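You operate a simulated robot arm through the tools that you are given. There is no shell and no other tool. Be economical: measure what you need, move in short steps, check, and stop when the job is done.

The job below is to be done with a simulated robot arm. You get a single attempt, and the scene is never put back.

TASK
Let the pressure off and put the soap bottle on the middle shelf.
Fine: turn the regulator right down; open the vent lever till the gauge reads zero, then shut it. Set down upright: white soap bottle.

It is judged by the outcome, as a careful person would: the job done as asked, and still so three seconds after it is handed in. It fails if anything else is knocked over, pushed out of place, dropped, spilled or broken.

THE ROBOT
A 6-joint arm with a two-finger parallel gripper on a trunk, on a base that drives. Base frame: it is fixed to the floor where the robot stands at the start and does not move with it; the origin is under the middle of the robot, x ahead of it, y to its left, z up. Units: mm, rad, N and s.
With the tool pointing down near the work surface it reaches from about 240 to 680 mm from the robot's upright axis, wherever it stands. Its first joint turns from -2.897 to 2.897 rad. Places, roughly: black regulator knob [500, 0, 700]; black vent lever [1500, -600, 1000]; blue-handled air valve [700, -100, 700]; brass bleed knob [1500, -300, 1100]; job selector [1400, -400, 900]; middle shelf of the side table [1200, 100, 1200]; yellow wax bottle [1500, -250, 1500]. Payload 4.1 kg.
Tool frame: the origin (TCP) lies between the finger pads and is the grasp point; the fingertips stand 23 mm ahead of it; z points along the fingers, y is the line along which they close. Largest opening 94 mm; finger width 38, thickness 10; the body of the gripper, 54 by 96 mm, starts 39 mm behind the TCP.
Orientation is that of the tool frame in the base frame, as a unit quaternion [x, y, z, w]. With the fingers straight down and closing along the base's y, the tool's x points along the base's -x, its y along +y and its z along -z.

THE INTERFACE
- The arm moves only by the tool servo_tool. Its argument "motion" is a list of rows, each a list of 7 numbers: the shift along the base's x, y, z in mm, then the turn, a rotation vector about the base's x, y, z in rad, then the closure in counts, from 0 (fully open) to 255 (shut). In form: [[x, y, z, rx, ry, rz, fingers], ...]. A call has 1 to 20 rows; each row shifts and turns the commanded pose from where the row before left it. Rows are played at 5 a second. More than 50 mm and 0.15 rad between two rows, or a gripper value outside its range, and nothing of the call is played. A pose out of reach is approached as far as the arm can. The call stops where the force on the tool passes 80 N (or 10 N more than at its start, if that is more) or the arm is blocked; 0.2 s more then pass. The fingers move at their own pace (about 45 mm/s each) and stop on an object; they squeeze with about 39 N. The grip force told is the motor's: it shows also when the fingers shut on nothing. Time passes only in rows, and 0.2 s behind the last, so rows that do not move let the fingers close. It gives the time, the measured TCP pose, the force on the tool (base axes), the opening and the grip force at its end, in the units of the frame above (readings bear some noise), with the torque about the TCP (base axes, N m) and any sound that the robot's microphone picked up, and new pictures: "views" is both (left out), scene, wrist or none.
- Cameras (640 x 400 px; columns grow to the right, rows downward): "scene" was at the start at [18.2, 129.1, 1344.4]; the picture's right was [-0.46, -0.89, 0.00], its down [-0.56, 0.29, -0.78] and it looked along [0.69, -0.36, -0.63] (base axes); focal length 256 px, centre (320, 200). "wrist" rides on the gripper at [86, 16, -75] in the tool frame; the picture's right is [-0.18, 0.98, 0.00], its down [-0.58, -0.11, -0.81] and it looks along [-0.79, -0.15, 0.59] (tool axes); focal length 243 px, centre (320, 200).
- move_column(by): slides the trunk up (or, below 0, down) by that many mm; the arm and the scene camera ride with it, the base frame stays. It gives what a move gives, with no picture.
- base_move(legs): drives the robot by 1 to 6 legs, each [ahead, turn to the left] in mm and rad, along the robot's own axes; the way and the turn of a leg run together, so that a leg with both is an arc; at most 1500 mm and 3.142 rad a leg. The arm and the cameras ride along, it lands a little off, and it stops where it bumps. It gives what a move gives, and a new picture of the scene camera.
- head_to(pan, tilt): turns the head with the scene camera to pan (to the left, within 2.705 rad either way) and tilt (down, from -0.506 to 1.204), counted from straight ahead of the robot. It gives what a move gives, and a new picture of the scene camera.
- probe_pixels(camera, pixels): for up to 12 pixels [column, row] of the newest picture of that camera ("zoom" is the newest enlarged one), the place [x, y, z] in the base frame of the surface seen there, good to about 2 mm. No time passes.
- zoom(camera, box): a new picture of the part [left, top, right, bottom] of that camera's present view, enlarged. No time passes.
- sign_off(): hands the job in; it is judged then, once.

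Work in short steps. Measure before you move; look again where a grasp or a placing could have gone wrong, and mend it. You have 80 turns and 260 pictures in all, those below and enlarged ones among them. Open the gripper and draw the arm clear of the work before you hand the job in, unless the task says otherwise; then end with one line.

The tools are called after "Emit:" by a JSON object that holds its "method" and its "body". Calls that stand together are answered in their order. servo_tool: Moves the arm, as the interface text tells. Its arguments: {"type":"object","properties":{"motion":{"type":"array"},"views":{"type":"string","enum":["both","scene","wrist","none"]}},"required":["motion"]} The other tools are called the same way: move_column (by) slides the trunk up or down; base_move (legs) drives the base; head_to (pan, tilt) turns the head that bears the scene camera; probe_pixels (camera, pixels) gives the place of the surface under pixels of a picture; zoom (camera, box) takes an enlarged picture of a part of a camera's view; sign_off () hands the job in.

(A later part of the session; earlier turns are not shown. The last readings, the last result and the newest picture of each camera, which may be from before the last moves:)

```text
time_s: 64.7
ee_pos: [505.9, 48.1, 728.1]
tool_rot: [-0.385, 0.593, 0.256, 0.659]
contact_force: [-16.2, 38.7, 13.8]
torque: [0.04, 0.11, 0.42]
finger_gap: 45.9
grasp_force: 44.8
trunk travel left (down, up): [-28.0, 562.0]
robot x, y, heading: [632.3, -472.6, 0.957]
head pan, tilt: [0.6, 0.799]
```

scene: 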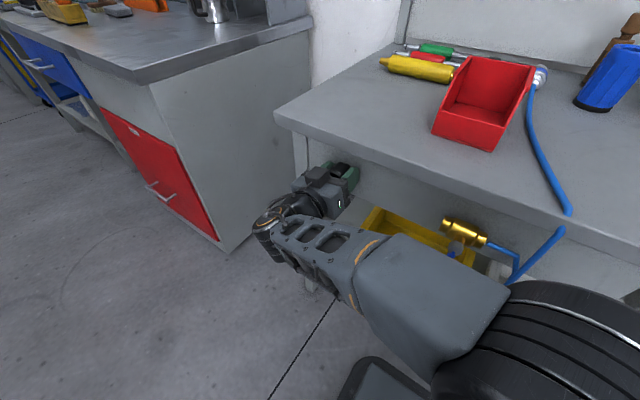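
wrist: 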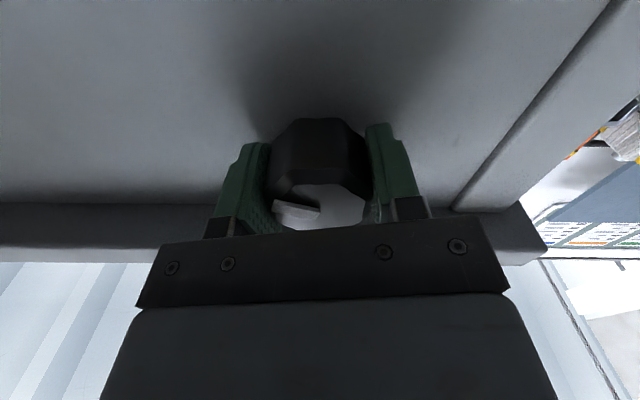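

The knob turns with the fingers at low torque. I ease 2 mm along the side force and turn 1.5 rad further.

Emit:
{"method": "servo_tool", "body": {"motion": [[-1.6, 1.2, 0.5, 0, 0, 0, 255], [0, 0, 0, -0.0586, -0.081, 0, 255], [0, 0, 0, -0.0586, -0.081, 0, 255], [0, 0, 0, -0.0586, -0.081, 0, 255], [0, 0, 0, -0.0586, -0.081, 0, 255], [0, 0, 0, -0.0586, -0.081, 0, 255], [0, 0, 0, -0.0586, -0.081, 0, 255], [0, 0, 0, -0.0586, -0.081, 0, 255], [0, 0, 0, -0.0586, -0.081, 0, 255], [0, 0, 0, -0.0586, -0.081, 0, 255], [0, 0, 0, -0.0586, -0.081, 0, 255], [0, 0, 0, -0.0586, -0.081, 0, 255], [0, 0, 0, -0.0586, -0.081, 0, 255], [0, 0, 0, -0.0586, -0.081, 0, 255], [0, 0, 0, -0.0586, -0.081, 0, 255], [0, 0, 0, -0.0586, -0.081, 0, 255]]}}

```text
time_s: 68.1
ee_pos: [504.8, 49.6, 725.0]
tool_rot: [0.686, -0.173, 0.264, -0.656]
contact_force: [-3.4, 9.7, -29.8]
torque: [1.39, -0.15, -0.54]
finger_gap: 45.4
grasp_force: 44.3
trunk travel left (down, up): [-28.0, 562.0]
robot x, y, heading: [630.0, -475.4, 0.952]
head pan, tilt: [0.6, 0.799]
```

scene: 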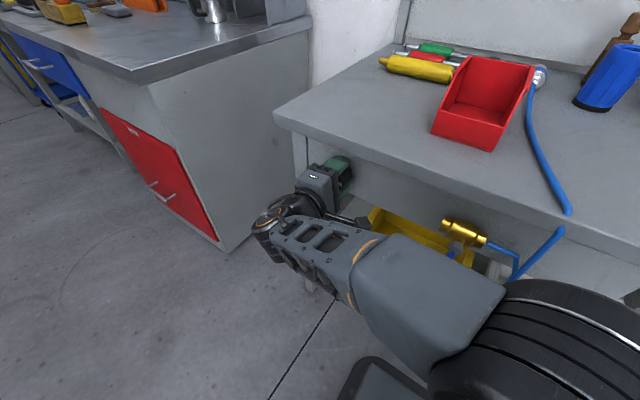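
wrist: 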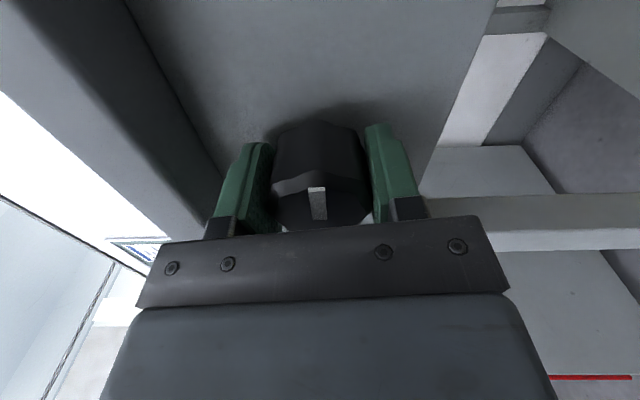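

The mark moved relative to the fingers (now at (318,203)), so the knob stopped and the fingers slipped, presumably at its end stop. I open and back off to look at it.

Emit:
{"method": "servo_tool", "body": {"motion": [[0, 0, 0, 0, 0, 0, 60], [0, 0, 0, 0, 0, 0, 60], [0, 0, 0, 0, 0, 0, 60], [-13, -18, 0, 0, 0, 0, 60], [-13, -18, 0, 0, 0, 0, 60], [-13, -18, 0, 0, 0, 0, 60], [-13, -18, 0, 0, 0, 0, 60]]}}

Emit:
{"method": "zoom", "body": {"camera": "scene", "box": [300, 145, 380, 205]}}

```text
time_s: 69.7
ee_pos: [456.1, -23.0, 727.9]
tool_rot: [0.685, -0.174, 0.262, -0.657]
contact_force: [-1.0, -0.2, -0.2]
torque: [-0.01, 0.0, 0.0]
finger_gap: 71.9
grasp_force: 0.0
trunk travel left (down, up): [-28.0, 562.0]
robot x, y, heading: [632.7, -475.8, 0.957]
head pan, tilt: [0.6, 0.799]
```

scene: 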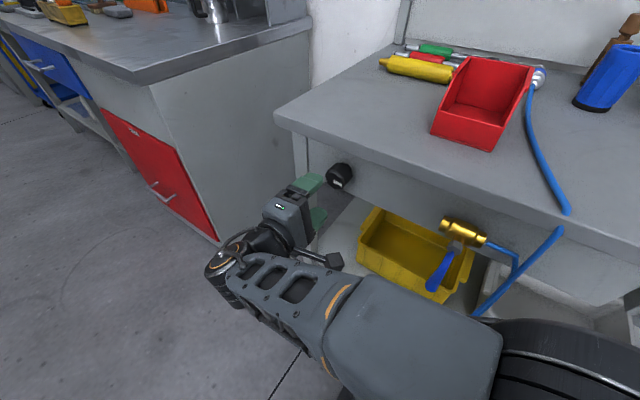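
wrist: 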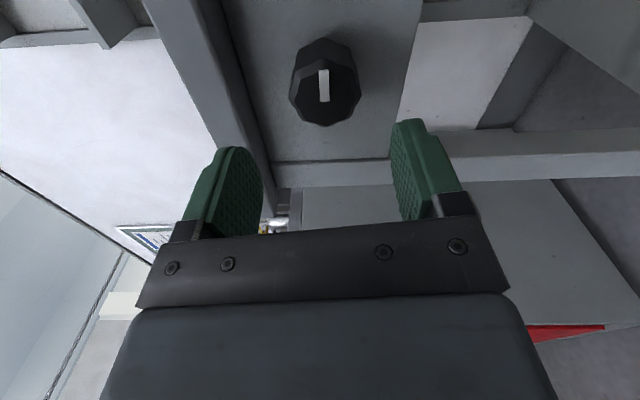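

```text
6.67 times, centred on (340, 175) of scene
```

zoom: 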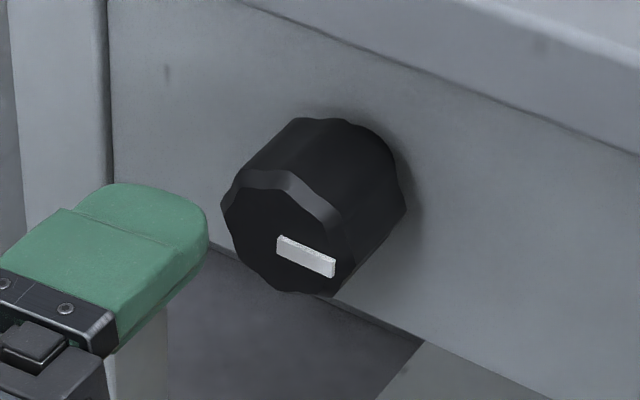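

The mark has moved to about 3–4 o'clock and then stopped. I check what the tester gauge says now.

Emit:
{"method": "head_to", "body": {"pan": -1.03, "tilt": 0.15}}

Emit:
{"method": "zoom", "body": {"camera": "scene", "box": [270, 155, 370, 225]}}

```text
time_s: 71.4
ee_pos: [454.6, -23.0, 728.0]
tool_rot: [0.684, -0.174, 0.261, -0.658]
contact_force: [-0.5, -0.3, 0.9]
torque: [-0.01, -0.01, -0.01]
finger_gap: 72.1
grasp_force: 0.0
trunk travel left (down, up): [-28.0, 562.0]
robot x, y, heading: [631.8, -476.6, 0.956]
head pan, tilt: [-1.03, 0.15]
```

scene: 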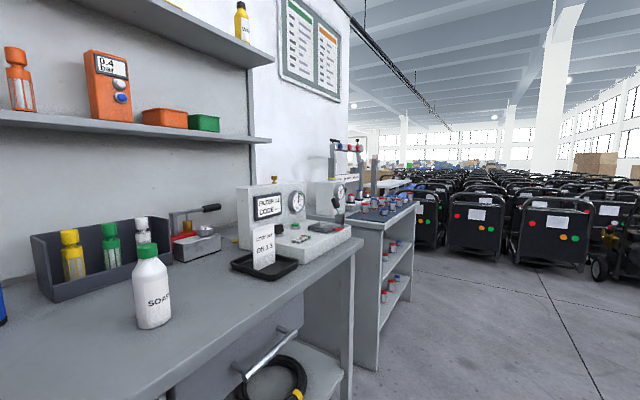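

```text
5.71 times, centred on (320, 190) of scene
```

zoom: 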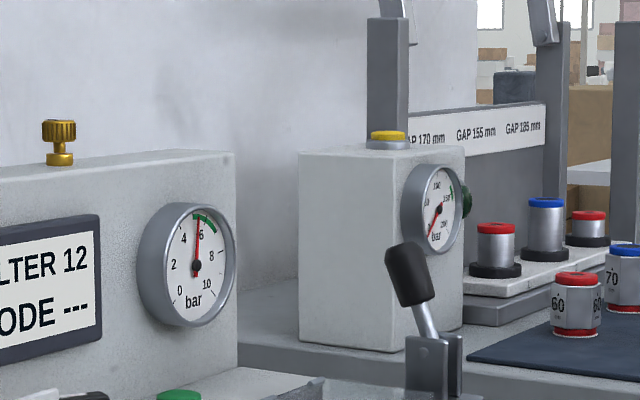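

Gauge still shows ~5.5, so counter-clockwise isn't raising it. I regrip and turn 0.4 rad more to confirm the stop.

Emit:
{"method": "servo_tool", "body": {"motion": [[12.5, 17.5, 0, 0, 0, 0, 60], [12.5, 17.5, 0, 0, 0, 0, 60], [12.5, 17.5, 0, 0, 0, 0, 60], [12.5, 17.5, 0, 0, 0, 0, 60], [0, 0, 0, 0, 0, 0, 255], [0, 0, 0, 0, 0, 0, 255], [0, 0, 0, 0, 0, 0, 255], [0, 0, 0, 0, 0, 0, 255]], "views": "wrist"}}

Emit:
{"method": "servo_tool", "body": {"motion": [[0, 0, 0, -0.0586, -0.081, 0, 255], [0, 0, 0, -0.0586, -0.081, 0, 255], [0, 0, 0, 0, 0, 0, 255]], "views": "wrist"}}

Emit:
{"method": "servo_tool", "body": {"motion": [[0, 0, 0, -0.0586, -0.081, 0, 255], [0, 0, 0, -0.0586, -0.081, 0, 255], [0, 0, 0, -0.0586, -0.081, 0, 255], [0, 0, 0, 0, 0, 0, 255]], "views": "wrist"}}

```text
time_s: 73.2
ee_pos: [506.3, 46.1, 725.4]
tool_rot: [0.686, -0.173, 0.264, -0.655]
contact_force: [4.2, -8.0, -27.1]
torque: [0.76, -0.58, 0.64]
finger_gap: 45.4
grasp_force: 45.1
trunk travel left (down, up): [-28.0, 562.0]
robot x, y, heading: [632.2, -474.9, 0.957]
head pan, tilt: [-1.03, 0.15]
```

wrist: 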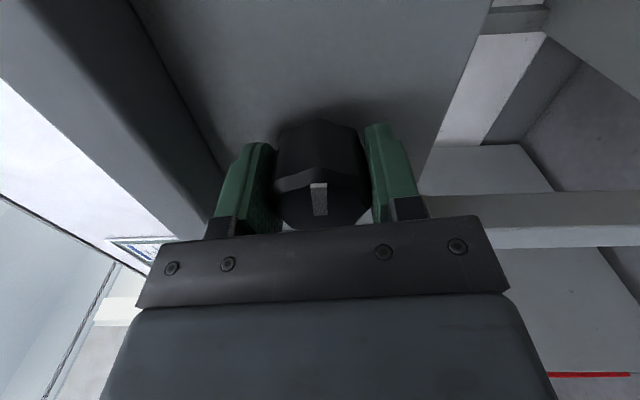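

```text
time_s: 74.0
ee_pos: [502.0, 47.7, 724.9]
tool_rot: [0.7, -0.102, 0.327, -0.626]
contact_force: [-8.8, -0.4, -39.4]
torque: [1.57, 0.68, 0.29]
finger_gap: 45.1
grasp_force: 45.1
trunk travel left (down, up): [-28.0, 562.0]
robot x, y, heading: [630.9, -473.9, 0.96]
head pan, tilt: [-1.03, 0.15]
```

wrist: 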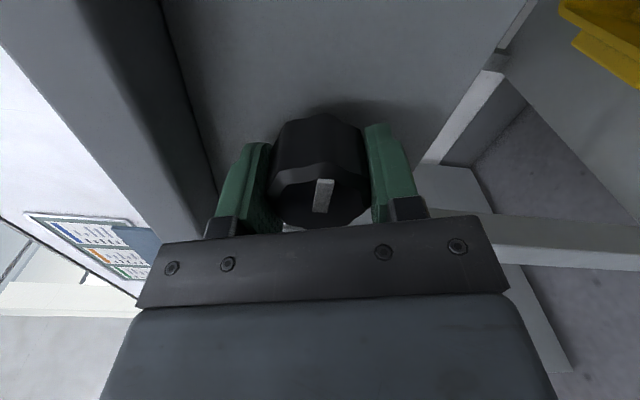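

```text
time_s: 75.0
ee_pos: [505.1, 47.8, 724.4]
tool_rot: [0.708, 0.002, 0.419, -0.569]
contact_force: [7.8, -6.6, -36.5]
torque: [1.73, -0.51, -0.15]
finger_gap: 45.7
grasp_force: 45.3
trunk travel left (down, up): [-28.0, 562.0]
robot x, y, heading: [632.8, -469.2, 0.954]
head pan, tilt: [-1.03, 0.15]
```

wrist: 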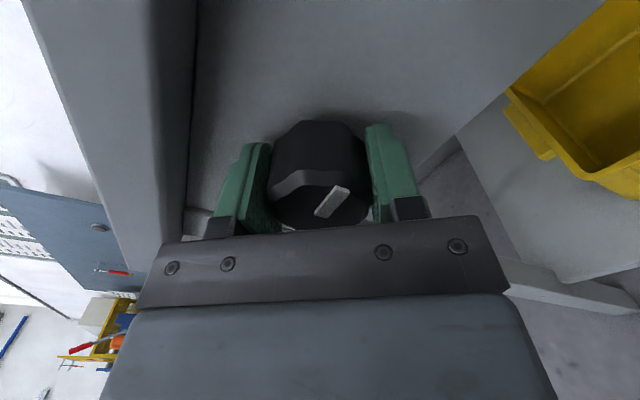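

The mark turns against the fingers (now (332,202)) with torque ~1.7 Nm: the regulator is at its lower stop. I let go, back out and raise the trunk while unrolling the tool.

Emit:
{"method": "servo_tool", "body": {"motion": [[0, 0, 0, 0, 0, 0, 60], [0, 0, 0, 0, 0, 0, 60], [0, 0, 0, 0, 0, 0, 60], [-13, -18, 0, 0, 0, 0, 60], [-13, -18, 0, 0, 0, 0, 60], [-13, -18, 0, 0, 0, 0, 60], [-13, -18, 0, 0, 0, 0, 60], [-13, -18, 0, 0, 0, 0, 60]], "views": "wrist"}}

Emit:
{"method": "move_column", "body": {"by": 272}}

Emit:
{"method": "servo_tool", "body": {"motion": [[0, 0, 0, 0.082, 0.1134, 0, 60], [0, 0, 0, 0.082, 0.1134, 0, 60], [0, 0, 0, 0.082, 0.1134, 0, 60], [0, 0, 0, 0.082, 0.1134, 0, 60], [0, 0, 0, 0.082, 0.1134, 0, 60], [0, 0, 0, 0.082, 0.1134, 0, 60], [0, 0, 0, 0.082, 0.1134, 0, 60], [0, 0, 0, 0.082, 0.1134, 0, 60], [0, 0, 0, 0.082, 0.1134, 0, 60], [0, 0, 0, 0.082, 0.1134, 0, 60], [0, 0, 0, 0.082, 0.1134, 0, 60], [0, 0, 0, 0.082, 0.1134, 0, 60], [0, 0, 0, 0.082, 0.1134, 0, 60], [0, 0, 0, 0.082, 0.1134, 0, 60], [0, 0, 0, 0.082, 0.1134, 0, 60]], "views": "none"}}

```text
time_s: 76.8
ee_pos: [435.4, -43.4, 726.7]
tool_rot: [0.706, 0.0, 0.417, -0.572]
contact_force: [-0.2, 0.6, 0.4]
torque: [-0.03, 0.01, -0.02]
finger_gap: 71.7
grasp_force: 0.1
trunk travel left (down, up): [-28.0, 562.0]
robot x, y, heading: [631.2, -472.3, 0.961]
head pan, tilt: [-1.03, 0.15]
```

wrist: 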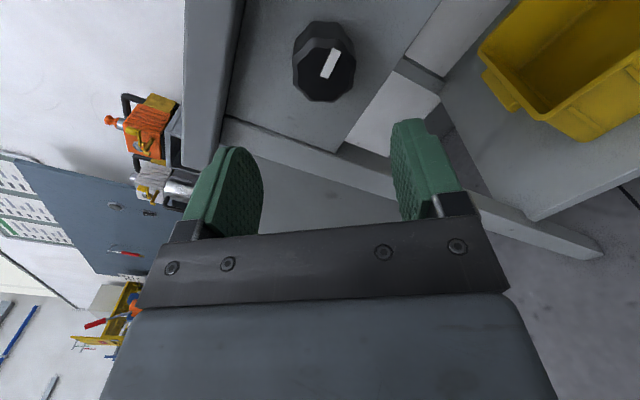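

```text
time_s: 79.6
ee_pos: [435.5, -44.2, 999.4]
tool_rot: [0.706, 0.001, 0.417, -0.573]
contact_force: [-0.3, -0.5, 0.2]
torque: [0.02, 0.02, 0.0]
finger_gap: 71.8
grasp_force: 0.1
trunk travel left (down, up): [-300.0, 290.0]
robot x, y, heading: [631.5, -472.5, 0.957]
head pan, tilt: [-1.03, 0.15]
```

```text
time_s: 82.8
ee_pos: [435.1, -44.1, 999.4]
tool_rot: [-0.352, 0.614, 0.29, 0.644]
contact_force: [-0.4, 0.1, 0.2]
torque: [0.0, 0.03, -0.03]
finger_gap: 72.0
grasp_force: 0.2
trunk travel left (down, up): [-300.0, 290.0]
robot x, y, heading: [632.6, -471.6, 0.958]
head pan, tilt: [-1.03, 0.15]
```

Now I swing the arm back to tool-down in front of the robot.

Emit:
{"method": "servo_tool", "body": {"motion": [[0, 0, 9, -0.1157, 0.0837, 0, 255], [0, 0, 9, -0.1157, 0.0837, 0, 255], [48, -5, 9, -0.1157, 0.0837, 0, 255], [48, -5, 9, -0.1157, 0.0837, 0, 255], [48, -5, 9, -0.1157, 0.0837, 0, 255], [48, -5, 9, -0.1157, 0.0837, 0, 255], [48, -5, 9, -0.1157, 0.0837, 0, 255], [47.5, -20.5, 9, -0.1157, 0.0837, 0, 255], [47.5, -20.5, 9, -0.1157, 0.0837, 0, 255], [47.5, -20.5, 9, -0.1157, 0.0837, 0, 255], [47.5, -20.5, 9, -0.1157, 0.0837, 0, 255]], "views": "scene"}}

```text
refused: row 8 steps farther than a row can; nothing moved
```

Emit:
{"method": "servo_tool", "body": {"motion": [[0, 0, 9, -0.1157, 0.0837, 0, 255], [0, 0, 9, -0.1157, 0.0837, 0, 255], [48, -5, 9, -0.1157, 0.0837, 0, 255], [48, -5, 9, -0.1157, 0.0837, 0, 255], [48, -5, 9, -0.1157, 0.0837, 0, 255], [48, -5, 9, -0.1157, 0.0837, 0, 255], [48, -5, 9, -0.1157, 0.0837, 0, 255], [38, -16.5, 9, -0.1157, 0.0837, 0, 255], [38, -16.5, 9, -0.1157, 0.0837, 0, 255], [38, -16.5, 9, -0.1157, 0.0837, 0, 255], [38, -16.5, 9, -0.1157, 0.0837, 0, 255], [38, -16.5, 0, 0, 0, 0, 255]], "views": "scene"}}

```text
time_s: 85.4
ee_pos: [867.5, -152.9, 1098.3]
tool_rot: [-0.5, 0.866, -0.001, -0.001]
contact_force: [-0.5, -0.7, -0.9]
torque: [0.01, 0.01, 0.01]
finger_gap: 0.0
grasp_force: 38.7
trunk travel left (down, up): [-300.0, 290.0]
robot x, y, heading: [632.4, -477.5, 0.959]
head pan, tilt: [-1.03, 0.15]
```

scene: 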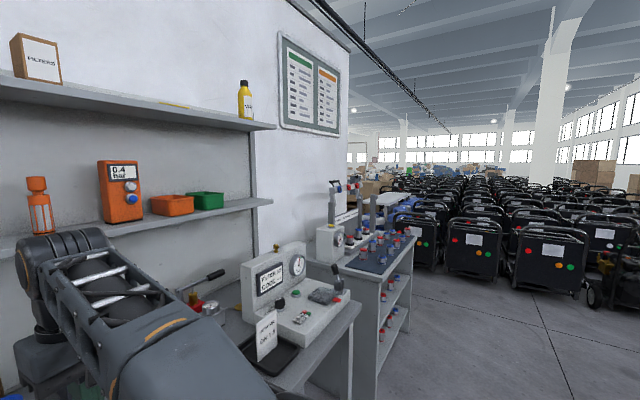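

Tool is down again. I drive 480 mm along the bench towards the vent lever.

Emit:
{"method": "base_move", "body": {"legs": [[0, -1.583], [480, 0], [0, 1.583]]}}

Emit:
{"method": "head_to", "body": {"pan": -0.5, "tilt": 0.65}}

```text
time_s: 96.0
ee_pos: [1260.4, -453.5, 1098.4]
tool_rot: [-0.479, 0.878, -0.001, -0.002]
contact_force: [0.0, 0.0, 0.5]
torque: [0.0, -0.04, -0.02]
finger_gap: 0.3
grasp_force: 39.0
trunk travel left (down, up): [-300.0, 290.0]
robot x, y, heading: [1013.3, -765.6, 0.916]
head pan, tilt: [-1.03, 0.15]
```

scene: 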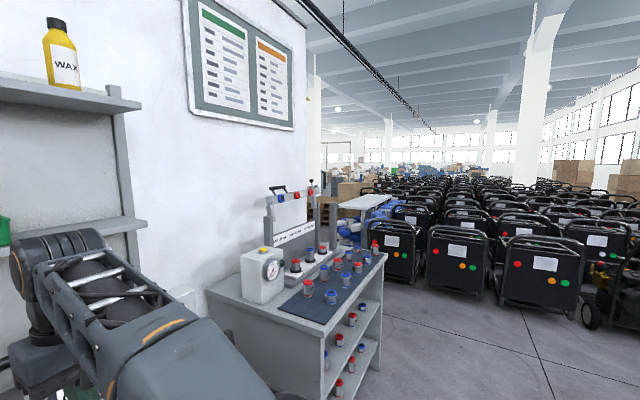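

```text
time_s: 96.9
ee_pos: [1261.1, -453.4, 1099.1]
tool_rot: [-0.478, 0.879, -0.001, -0.002]
contact_force: [0.3, 0.7, -1.4]
torque: [0.03, 0.02, 0.01]
finger_gap: 0.1
grasp_force: 39.3
trunk travel left (down, up): [-300.0, 290.0]
robot x, y, heading: [1013.5, -762.7, 0.909]
head pan, tilt: [-0.499, 0.649]
```

scene: 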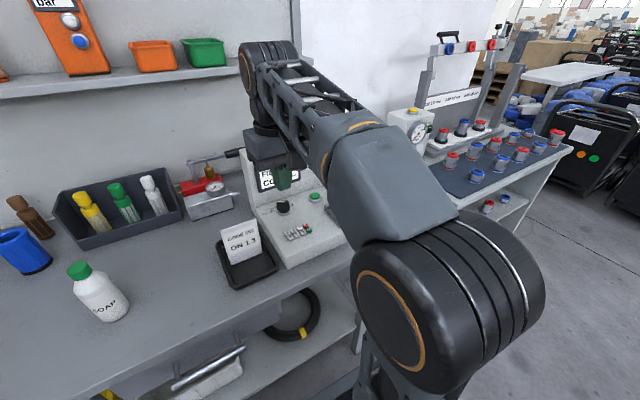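

The arm hides the lever from the scene camera, so I move the gripper to the front-right of the tester to view the lever with the wrist camera.

Emit:
{"method": "servo_tool", "body": {"motion": [[22.2, -41, 0, 0, 0, -0.01, 255], [22.2, -41, 0, 0, 0, -0.01, 255], [22.2, -41, 0, 0, 0, -0.01, 255], [22.2, -41, 0, 0, 0, -0.01, 255], [22.2, -41, 0, 0, 0, -0.01, 255], [22, -41, 0, 0, 0, 0, 255]]}}

```text
time_s: 98.3
ee_pos: [1393.5, -702.2, 1098.8]
tool_rot: [-0.457, 0.89, -0.001, -0.002]
contact_force: [-1.0, 0.0, -0.3]
torque: [-0.03, -0.03, -0.01]
finger_gap: 0.0
grasp_force: 39.2
trunk travel left (down, up): [-300.0, 290.0]
robot x, y, heading: [1012.7, -763.4, 0.906]
head pan, tilt: [-0.499, 0.649]
```

scene: 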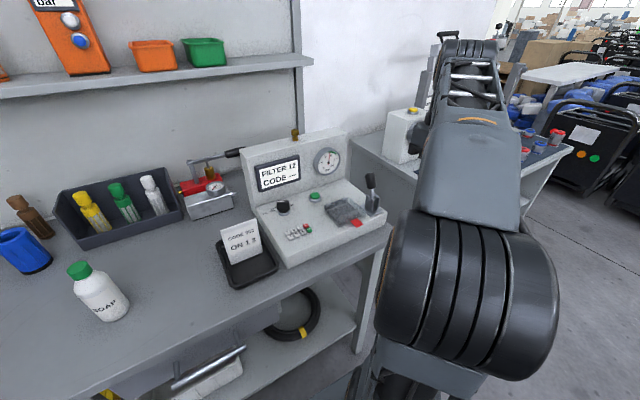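
wrist: 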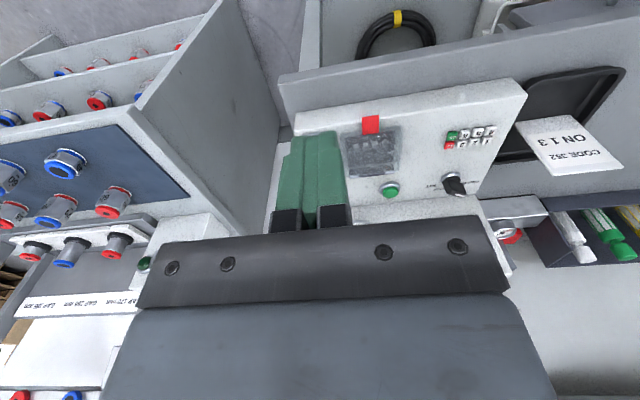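

The scene camera now sees the lever at (372,195). I enlarge and probe it.

Emit:
{"method": "zoom", "body": {"camera": "scene", "box": [300, 130, 400, 240]}}

Emit:
{"method": "probe_pixels", "body": {"camera": "scene", "pixels": [[370, 175], [370, 182], [372, 188], [373, 197], [369, 208], [376, 206], [377, 214], [345, 213], [357, 224]]}}

```text
3.64 times, centred on (350, 185) of scene
```

zoom: 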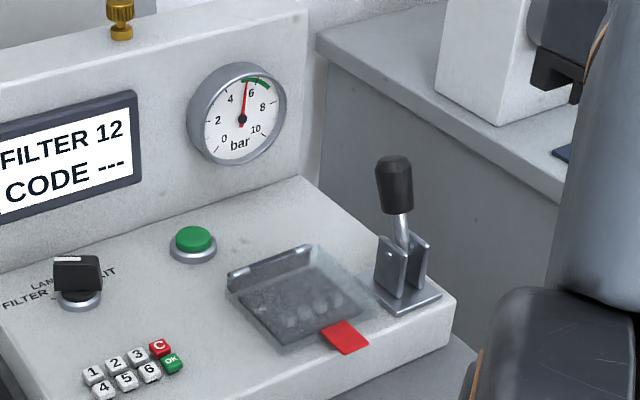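

```text
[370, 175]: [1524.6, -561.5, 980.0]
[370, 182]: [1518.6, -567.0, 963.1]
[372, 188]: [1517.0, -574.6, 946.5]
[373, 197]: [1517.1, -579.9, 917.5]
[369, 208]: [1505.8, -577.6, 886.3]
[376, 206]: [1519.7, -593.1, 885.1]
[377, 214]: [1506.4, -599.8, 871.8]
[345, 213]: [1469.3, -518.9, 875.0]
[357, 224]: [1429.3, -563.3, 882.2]
```

The lever handle centre is about (1523,-562,965), leaning back to the wall. I'll put the closed fingers behind it (wall side) and pull it forward: first move above, then down.

Emit:
{"method": "servo_tool", "body": {"motion": [[31.6, 34.8, 0, 0, 0, 0, 255], [31.6, 34.8, 0, 0, 0, 0, 255], [31.6, 34.8, 0, 0, 0, 0, 255], [31.6, 34.8, 0, 0, 0, 0, 255], [32, 35, 0, 0, 0, 0, 255], [0, 0, -35, 0, 0, 0, 255], [0, 0, -30, 0, 0, 0, 255]]}}

```text
time_s: 99.9
ee_pos: [1537.0, -529.6, 1017.6]
tool_rot: [-0.456, 0.89, -0.001, -0.002]
contact_force: [0.7, 0.2, -0.5]
torque: [0.0, 0.01, 0.0]
finger_gap: 0.1
grasp_force: 39.2
out of reach, approached as far as the arm can: row 5
trunk travel left (down, up): [-300.0, 290.0]
robot x, y, heading: [1012.1, -765.9, 0.916]
head pan, tilt: [-0.499, 0.649]
```

scene: 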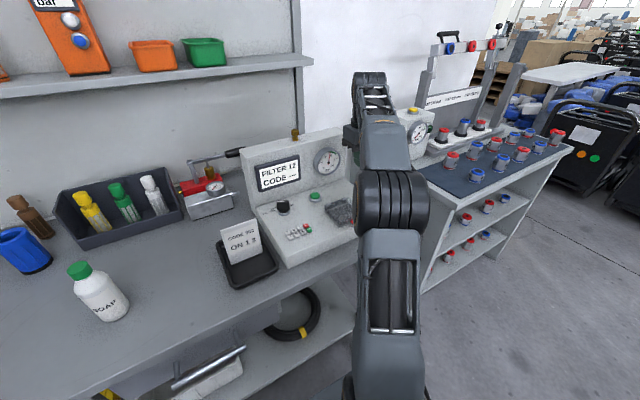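
wrist: 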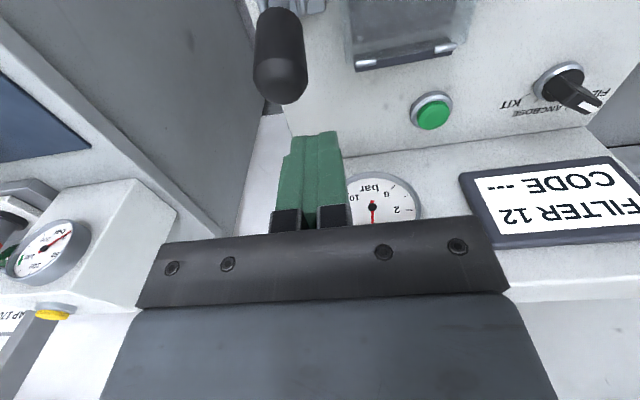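

The wrist view shows the handle at (280,60). I probe it to fix the side offset.

Emit:
{"method": "probe_pixels", "body": {"camera": "wrist", "pixels": [[280, 75], [255, 60], [303, 60], [280, 98], [280, 30]]}}

```text
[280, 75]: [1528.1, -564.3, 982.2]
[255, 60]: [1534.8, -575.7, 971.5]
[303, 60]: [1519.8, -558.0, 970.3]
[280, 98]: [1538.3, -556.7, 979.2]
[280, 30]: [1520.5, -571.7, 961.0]
```

Handle centre is at e≈1569 and its back face at u≈450. I shift 14 mm sideways, 6 mm further back, and lower 57 mm behind it.

Emit:
{"method": "servo_tool", "body": {"motion": [[14.9, -3.3, 0, 0, 0, 0, 255], [0, 0, -20, 0, 0, 0, 255], [0, 0, -20, 0, 0, 0, 255], [0, 0, -18, 0, 0, 0, 255]]}}

```text
time_s: 100.9
ee_pos: [1553.4, -533.0, 961.7]
tool_rot: [-0.457, 0.89, -0.001, -0.001]
contact_force: [0.9, -0.2, 0.1]
torque: [0.06, 0.02, -0.03]
finger_gap: 0.0
grasp_force: 39.1
trunk travel left (down, up): [-300.0, 290.0]
robot x, y, heading: [1016.5, -764.6, 0.909]
head pan, tilt: [-0.499, 0.649]
```

scene: 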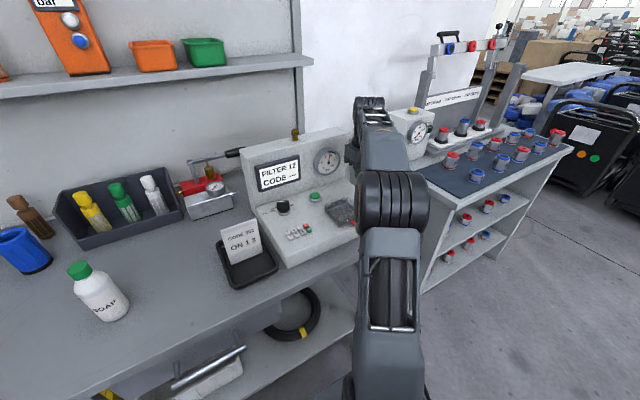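
wrist: 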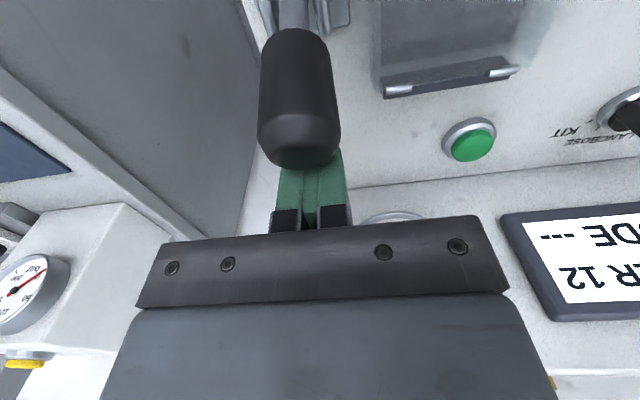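

The fingers are right behind the handle. I pull it towards the bench front by 45 mm and check the gauge.

Emit:
{"method": "servo_tool", "body": {"motion": [[-4.7, -6.5, 0, 0, 0, 0, 255], [-4.7, -6.5, 0, 0, 0, 0, 255], [-4.7, -6.5, 0, 0, 0, 0, 255], [-4.7, -6.5, 0, 0, 0, 0, 255], [-4.7, -6.5, 0, 0, 0, 0, 255], [-4.7, -6.5, -1, 0, 0, 0, 255]]}}

Emit:
{"method": "zoom", "body": {"camera": "scene", "box": [290, 130, 370, 190]}}

```text
time_s: 101.6
ee_pos: [1549.8, -537.6, 962.2]
tool_rot: [-0.461, 0.887, 0.0, 0.014]
contact_force: [28.8, 21.0, -5.6]
torque: [-0.07, 0.11, 0.18]
finger_gap: 0.1
grasp_force: 38.8
trunk travel left (down, up): [-300.0, 290.0]
robot x, y, heading: [1014.6, -764.2, 0.919]
head pan, tilt: [-0.499, 0.649]
stopped in row 3: the force on the tool passed its limit (the readings are from after the stop); the commanded pose is now the measured one
```

scene: 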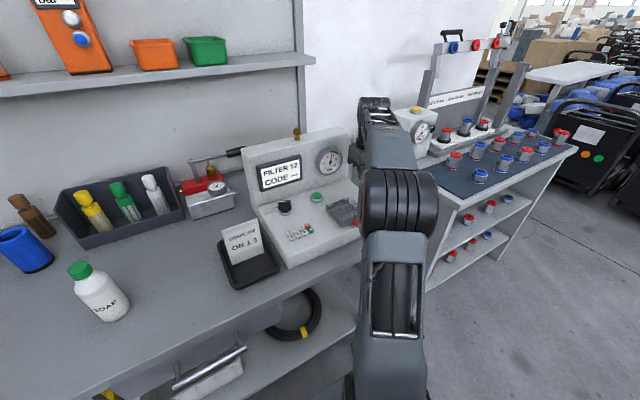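
wrist: 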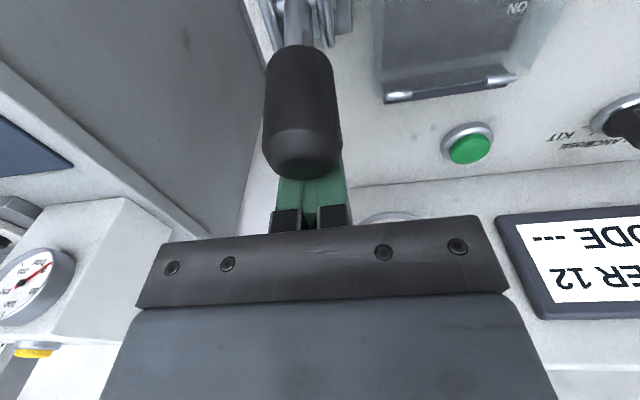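

```text
6.67 times, centred on (330, 160) of scene
```

zoom: 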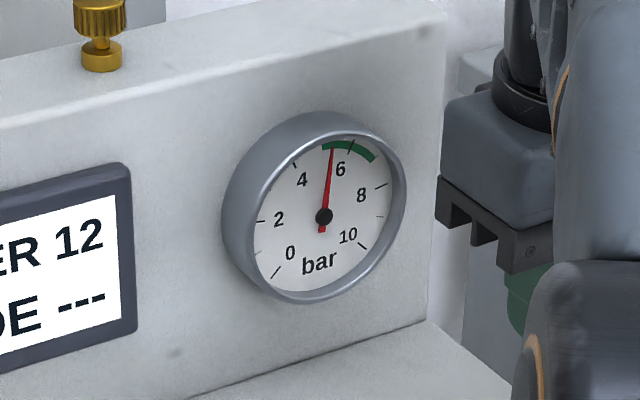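

The lever will not come forward (force limit), so it must open the other way. I lift over it and go to its front side to push it towards the wall.

Emit:
{"method": "servo_tool", "body": {"motion": [[5, 7, 0, 0, 0, 0, 255], [0, 0, 40, 0, 0, 0, 255], [0, 0, 35, 0, 0, 0, 255], [-17, -23.5, 0, 0, 0, 0, 255], [-17, -23.5, 0, 0, 0, 0, 255], [-17, -23.5, 0, 0, 0, 0, 255]]}}

Emit:
{"method": "probe_pixels", "body": {"camera": "wrist", "pixels": [[310, 60], [290, 60], [330, 60]]}}

```text
time_s: 103.0
ee_pos: [1498.9, -607.0, 1039.8]
tool_rot: [-0.459, 0.888, 0.0, 0.012]
contact_force: [-0.1, -0.2, -0.8]
torque: [-0.02, -0.02, -0.02]
finger_gap: 0.0
grasp_force: 39.0
trunk travel left (down, up): [-300.0, 290.0]
robot x, y, heading: [1015.2, -763.9, 0.915]
head pan, tilt: [-0.499, 0.649]
```

scene: 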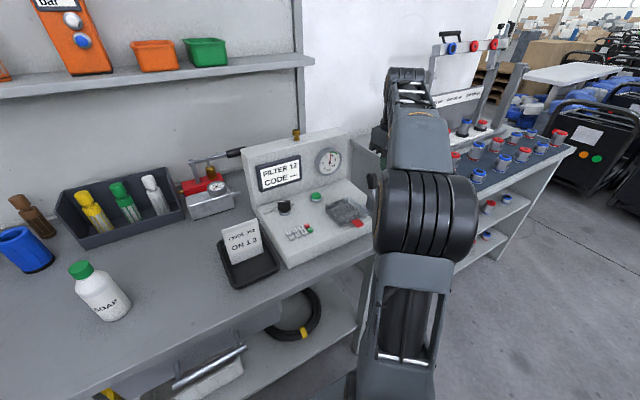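
wrist: 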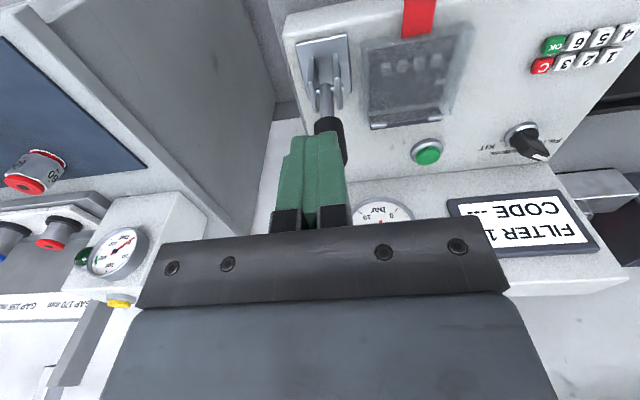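

```text
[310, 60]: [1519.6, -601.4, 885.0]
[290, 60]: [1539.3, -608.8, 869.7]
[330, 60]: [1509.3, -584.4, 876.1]
```

The wrist view confirms the slot runs front-to-back. I lower in front of the handle and push towards the wall gently.

Emit:
{"method": "servo_tool", "body": {"motion": [[0, 0, -26, 0, 0, 0, 255], [0, 0, -26, 0, 0, 0, 255], [0, 0, -25, 0, 0, 0, 255], [3.5, 4.9, 0, 0, 0, 0, 255], [3.5, 4.9, 0, 0, 0, 0, 255], [3.5, 4.9, 0, 0, 0, 0, 255], [3.5, 4.9, 0, 0, 0, 0, 255], [3.5, 4.9, 0, 0, 0, 0, 255], [3.5, 4.9, 0, 0, 0, 0, 255]]}}

Emit:
{"method": "zoom", "body": {"camera": "scene", "box": [290, 130, 400, 220]}}

```text
time_s: 105.0
ee_pos: [1520.4, -575.5, 964.6]
tool_rot: [-0.459, 0.888, -0.001, 0.013]
contact_force: [-0.5, -0.2, 0.0]
torque: [0.0, 0.0, -0.02]
finger_gap: 0.0
grasp_force: 38.7
trunk travel left (down, up): [-300.0, 290.0]
robot x, y, heading: [1015.4, -767.3, 0.91]
head pan, tilt: [-0.499, 0.649]
```

scene: 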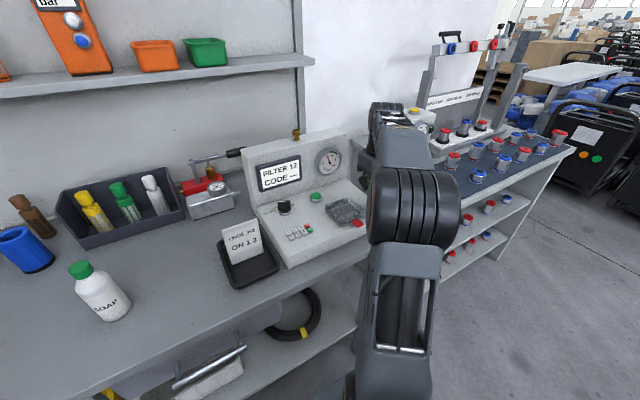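
wrist: 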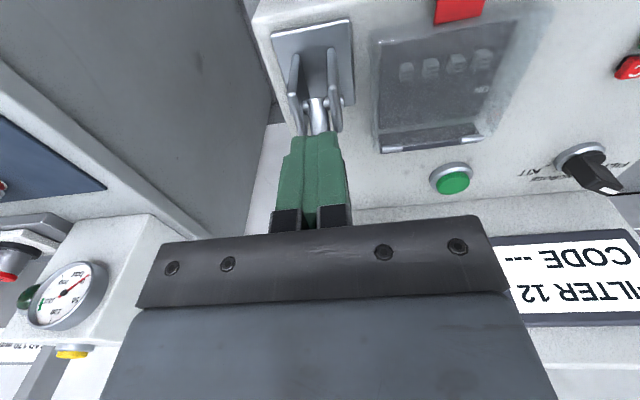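

```text
4.44 times, centred on (345, 175) of scene
```

zoom: 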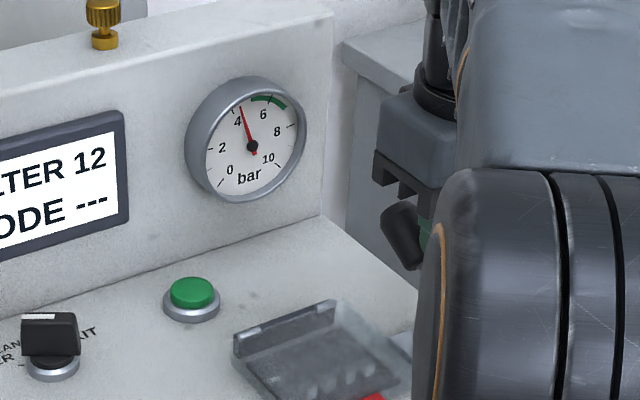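

The gauge has begun to fall (~4.6 bar): the lever opens towards the wall. I push 30 mm further and hold.

Emit:
{"method": "servo_tool", "body": {"motion": [[4.7, 6.5, -2, 0, 0, 0, 255], [4.7, 6.5, -3, 0, 0, 0, 255], [4.7, 6.5, -4, 0, 0, 0, 255], [4.7, 6.5, -4, 0, 0, 0, 255], [0, 0, 0, 0, 0, 0, 255], [0, 0, 0, 0, 0, 0, 255], [0, 0, 0, 0, 0, 0, 255], [0, 0, 0, 0, 0, 0, 255], [0, 0, 0, 0, 0, 0, 255]]}}

Emit:
{"method": "zoom", "body": {"camera": "scene", "box": [290, 130, 400, 220]}}

```text
time_s: 107.0
ee_pos: [1536.6, -550.2, 950.7]
tool_rot: [-0.46, 0.888, -0.001, 0.012]
contact_force: [-0.2, 0.8, -0.2]
torque: [-0.01, 0.0, -0.01]
finger_gap: 0.0
grasp_force: 39.5
trunk travel left (down, up): [-300.0, 290.0]
robot x, y, heading: [1016.3, -765.1, 0.91]
head pan, tilt: [-0.499, 0.649]
```

scene: 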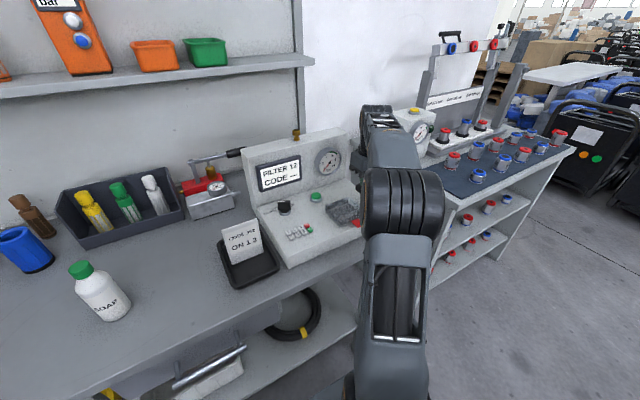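
wrist: 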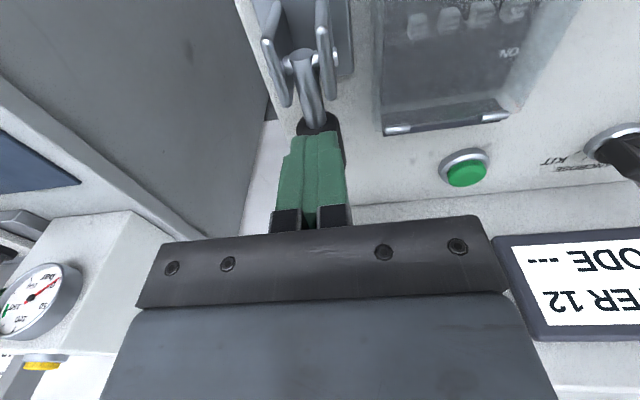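

```text
4.44 times, centred on (345, 175) of scene
```

zoom: 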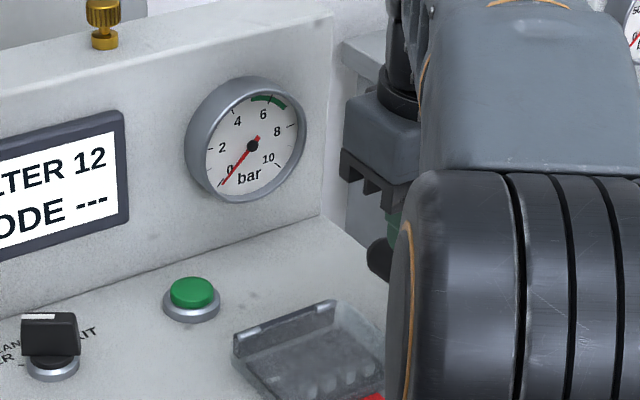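

The gauge reads zero. Now I shut the vent: raise the trunk 100 mm to lift clear (also giving more reach), then go behind the handle.

Emit:
{"method": "move_column", "body": {"by": 100}}

Emit:
{"method": "servo_tool", "body": {"motion": [[10.8, 15.3, 0, 0, 0, 0, 255], [10.8, 15.3, 0, 0, 0, 0, 255], [10.8, 15.3, 0, 0, 0, 0, 255], [10.8, 15.3, 0, 0, 0, 0, 255], [0, 0, 0, 0, 0, 0, 255]]}}

Emit:
{"method": "probe_pixels", "body": {"camera": "wrist", "pixels": [[300, 60], [305, 90], [290, 75], [310, 110]]}}

```text
time_s: 108.4
ee_pos: [1538.3, -550.7, 1050.8]
tool_rot: [-0.46, 0.888, 0.0, 0.013]
contact_force: [0.8, 0.1, -0.3]
torque: [-0.01, 0.0, 0.01]
finger_gap: 0.0
grasp_force: 39.3
trunk travel left (down, up): [-400.0, 190.0]
robot x, y, heading: [1013.3, -763.6, 0.911]
head pan, tilt: [-0.499, 0.649]
```

```text
time_s: 109.6
ee_pos: [1582.3, -488.3, 1051.0]
tool_rot: [-0.46, 0.888, -0.001, 0.012]
contact_force: [0.0, 0.4, 1.1]
torque: [-0.02, 0.04, -0.04]
finger_gap: 0.2
grasp_force: 38.9
trunk travel left (down, up): [-400.0, 190.0]
robot x, y, heading: [1015.4, -765.2, 0.915]
head pan, tilt: [-0.499, 0.649]
```

scene: 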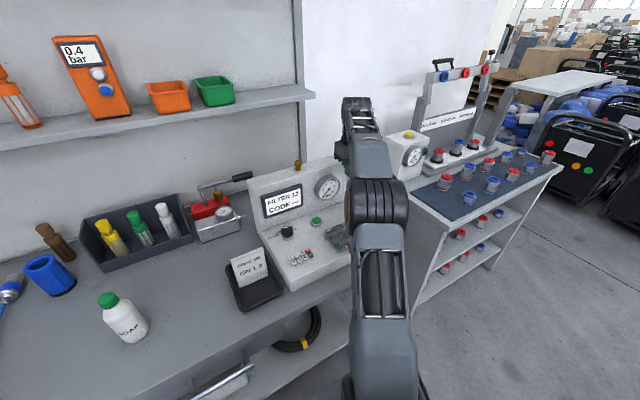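
wrist: 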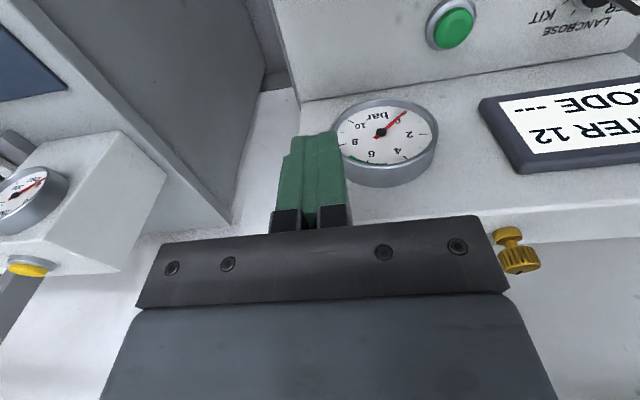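

```text
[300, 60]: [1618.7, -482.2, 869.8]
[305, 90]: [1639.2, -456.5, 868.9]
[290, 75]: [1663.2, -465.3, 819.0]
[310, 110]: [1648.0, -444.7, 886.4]
```

I check the handle's new place and the gauge's front face before lowering.

Emit:
{"method": "zoom", "body": {"camera": "scene", "box": [290, 160, 390, 260]}}

Emit:
{"method": "probe_pixels", "body": {"camera": "wrist", "pixels": [[375, 150], [350, 120], [345, 165], [400, 110], [380, 182], [300, 20], [320, 20]]}}

```text
4.00 times, centred on (340, 210) of scene
```

zoom: 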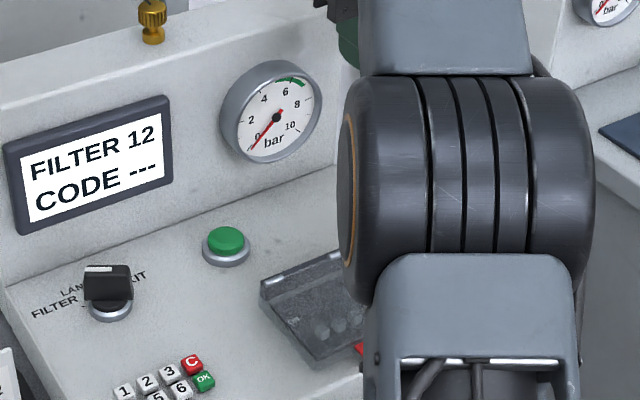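

```text
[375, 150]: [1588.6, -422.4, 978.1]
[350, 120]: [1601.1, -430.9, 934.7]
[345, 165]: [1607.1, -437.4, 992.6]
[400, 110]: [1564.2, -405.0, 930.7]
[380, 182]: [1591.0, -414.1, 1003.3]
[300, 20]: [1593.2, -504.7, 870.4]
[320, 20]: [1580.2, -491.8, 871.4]
```

The handle end is clear of the fingers (nothing at u>506). I lower to z≈932, then pull forward while rising, as the lever comes up to its closed stop.

Emit:
{"method": "servo_tool", "body": {"motion": [[2.3, 3.2, 0, 0, 0, 0, 255], [0, 0, -40, 0, 0, 0, 255], [0, 0, -40, 0, 0, 0, 255], [0, 0, -38, 0, 0, 0, 255], [0, 0, 0, 0, 0, 0, 255]]}}

```text
time_s: 110.8
ee_pos: [1583.1, -486.6, 935.3]
tool_rot: [-0.459, 0.889, 0.0, 0.013]
contact_force: [0.5, 0.1, 0.6]
torque: [0.01, 0.0, -0.01]
finger_gap: 0.0
grasp_force: 38.9
trunk travel left (down, up): [-400.0, 190.0]
robot x, y, heading: [1015.2, -765.5, 0.912]
head pan, tilt: [-0.499, 0.649]
```

scene: 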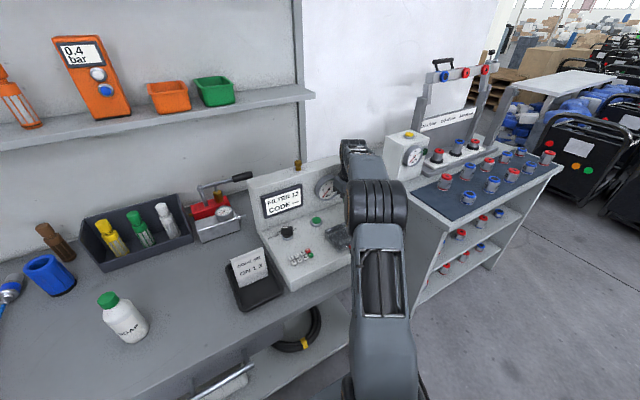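
wrist: 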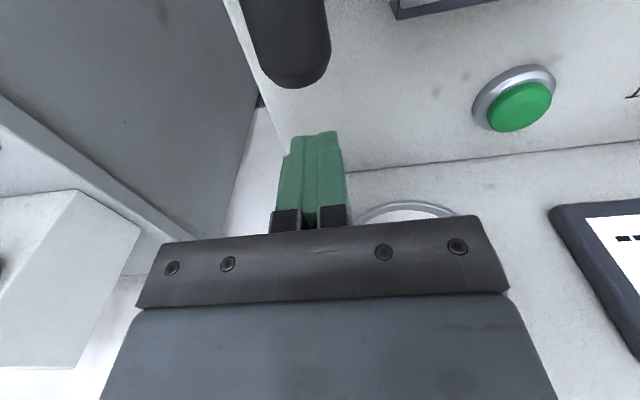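

The handle end shows at (287,60), just in front of the fingers. I pull it forward until it meets the closed stop.

Emit:
{"method": "servo_tool", "body": {"motion": [[-3.5, -4.9, 1, 0, 0, 0, 255], [-3.5, -4.9, 1, 0, 0, 0, 255], [-3.5, -4.9, 2, 0, 0, 0, 255], [-3.5, -4.9, 2.5, 0, 0, 0, 255], [-3.5, -4.9, 2.5, 0, 0, 0, 255], [-3.5, -4.9, 2.5, 0, 0, 0, 255], [-3.5, -4.9, 2.5, 0, 0, 0, 255], [-3.5, -4.9, 2.5, 0, 0, 0, 255], [-3.5, -4.9, 2.5, 0, 0, 0, 255], [-3.5, -4.9, 2.5, 0, 0, 0, 255], [-2, -2.8, 1, 0, 0, 0, 255], [-2, -2.8, 1, 0, 0, 0, 255]]}}

```text
time_s: 112.3
ee_pos: [1568.1, -507.2, 954.3]
tool_rot: [-0.462, 0.886, 0.002, 0.036]
contact_force: [16.9, 17.4, 7.5]
torque: [0.33, -0.37, 0.13]
finger_gap: 0.0
grasp_force: 38.5
trunk travel left (down, up): [-400.0, 190.0]
robot x, y, heading: [1014.8, -762.0, 0.924]
head pan, tilt: [-0.499, 0.649]
stopped in row 7: the force on the tool passed its limit (the readings are from after the stop); the commanded pose is now the measured one
```

scene: 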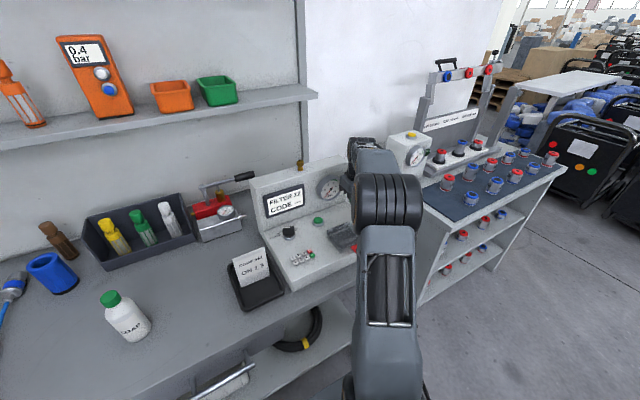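
wrist: 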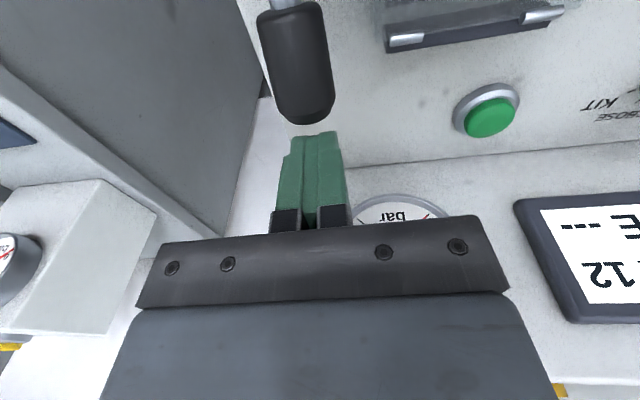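

Pushing on the far end at this steep lean jams along the lever's axis. I'll instead grip the handle from above and swing it up along its arc; first back off, lift, open and look.

Emit:
{"method": "servo_tool", "body": {"motion": [[5.9, 8.1, 0, 0, 0, 0, 255], [0, 0, 40, 0, 0, 0, 255], [0, 0, 35, 0, 0, 0, 100], [-9, -12.5, 0, 0, -0.0, 0, 100], [-9, -12.5, 0, 0, 0, 0, 100], [0, 0, 0, 0, 0, 0, 100]]}}

```text
time_s: 113.7
ee_pos: [1554.4, -528.6, 1027.0]
tool_rot: [-0.462, 0.886, 0.001, 0.03]
contact_force: [-0.4, 0.8, -0.3]
torque: [-0.03, 0.01, 0.03]
finger_gap: 57.0
grasp_force: 0.0
trunk travel left (down, up): [-400.0, 190.0]
robot x, y, heading: [1016.7, -767.0, 0.924]
head pan, tilt: [-0.499, 0.649]
```

scene: 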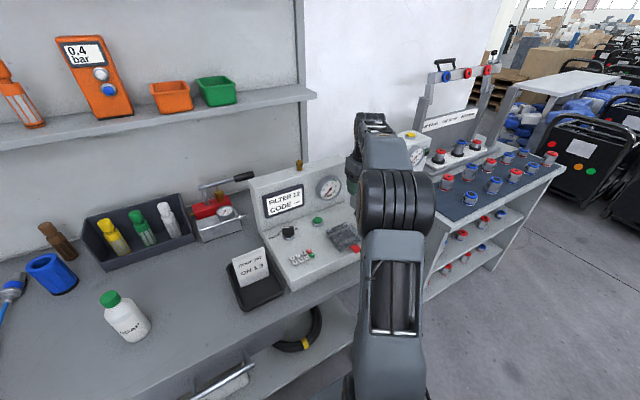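
wrist: 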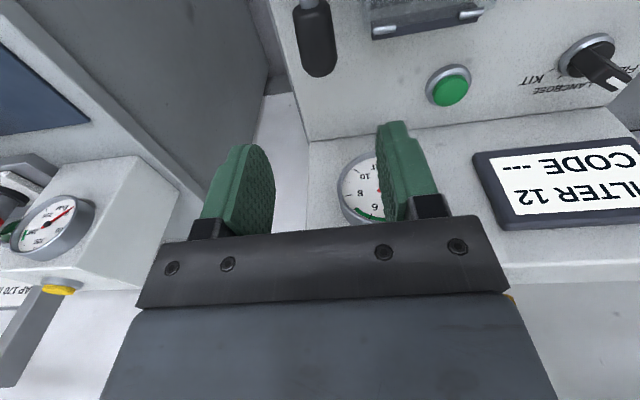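

The handle now lies at (315,40) in the wrist view. I probe it.

Emit:
{"method": "probe_pixels", "body": {"camera": "wrist", "pixels": [[318, 65], [317, 45], [315, 25], [312, 5], [302, 45], [330, 45], [322, 74]]}}

```text
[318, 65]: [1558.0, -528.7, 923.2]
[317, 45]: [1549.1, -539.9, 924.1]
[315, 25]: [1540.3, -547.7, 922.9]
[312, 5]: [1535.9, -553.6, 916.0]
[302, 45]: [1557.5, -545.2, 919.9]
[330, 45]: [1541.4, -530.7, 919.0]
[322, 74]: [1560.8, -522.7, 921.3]
```

The handle lies almost flat: u 455–492, e 1571, top z 924. I descend astride it with open fingers and close.

Emit:
{"method": "servo_tool", "body": {"motion": [[-4, -8, 0, 0, 0, 0, 100], [0, 0, -38, 0, 0, 0, 100], [0, 0, -38, 0, 0, 0, 100], [0, 0, -35, 0, 0, 0, 100], [0, 0, 0, 0, 0, 0, 255], [0, 0, 0, 0, 0, 0, 255], [0, 0, 0, 0, 0, 0, 255]]}}

```text
time_s: 115.3
ee_pos: [1550.3, -535.8, 920.3]
tool_rot: [-0.461, 0.887, 0.001, 0.03]
contact_force: [13.7, -8.9, 0.6]
torque: [-0.16, -0.29, -0.64]
finger_gap: 26.4
grasp_force: 44.3
trunk travel left (down, up): [-400.0, 190.0]
robot x, y, heading: [1017.8, -764.1, 0.92]
head pan, tilt: [-0.499, 0.649]
```

scene: 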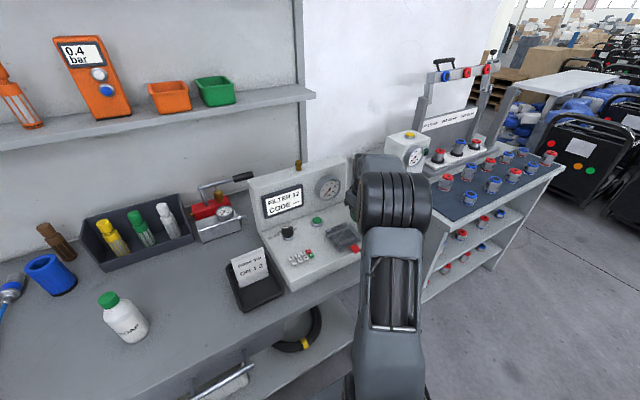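
wrist: 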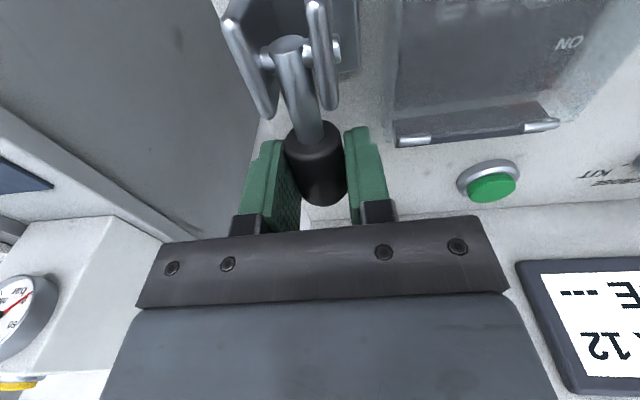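

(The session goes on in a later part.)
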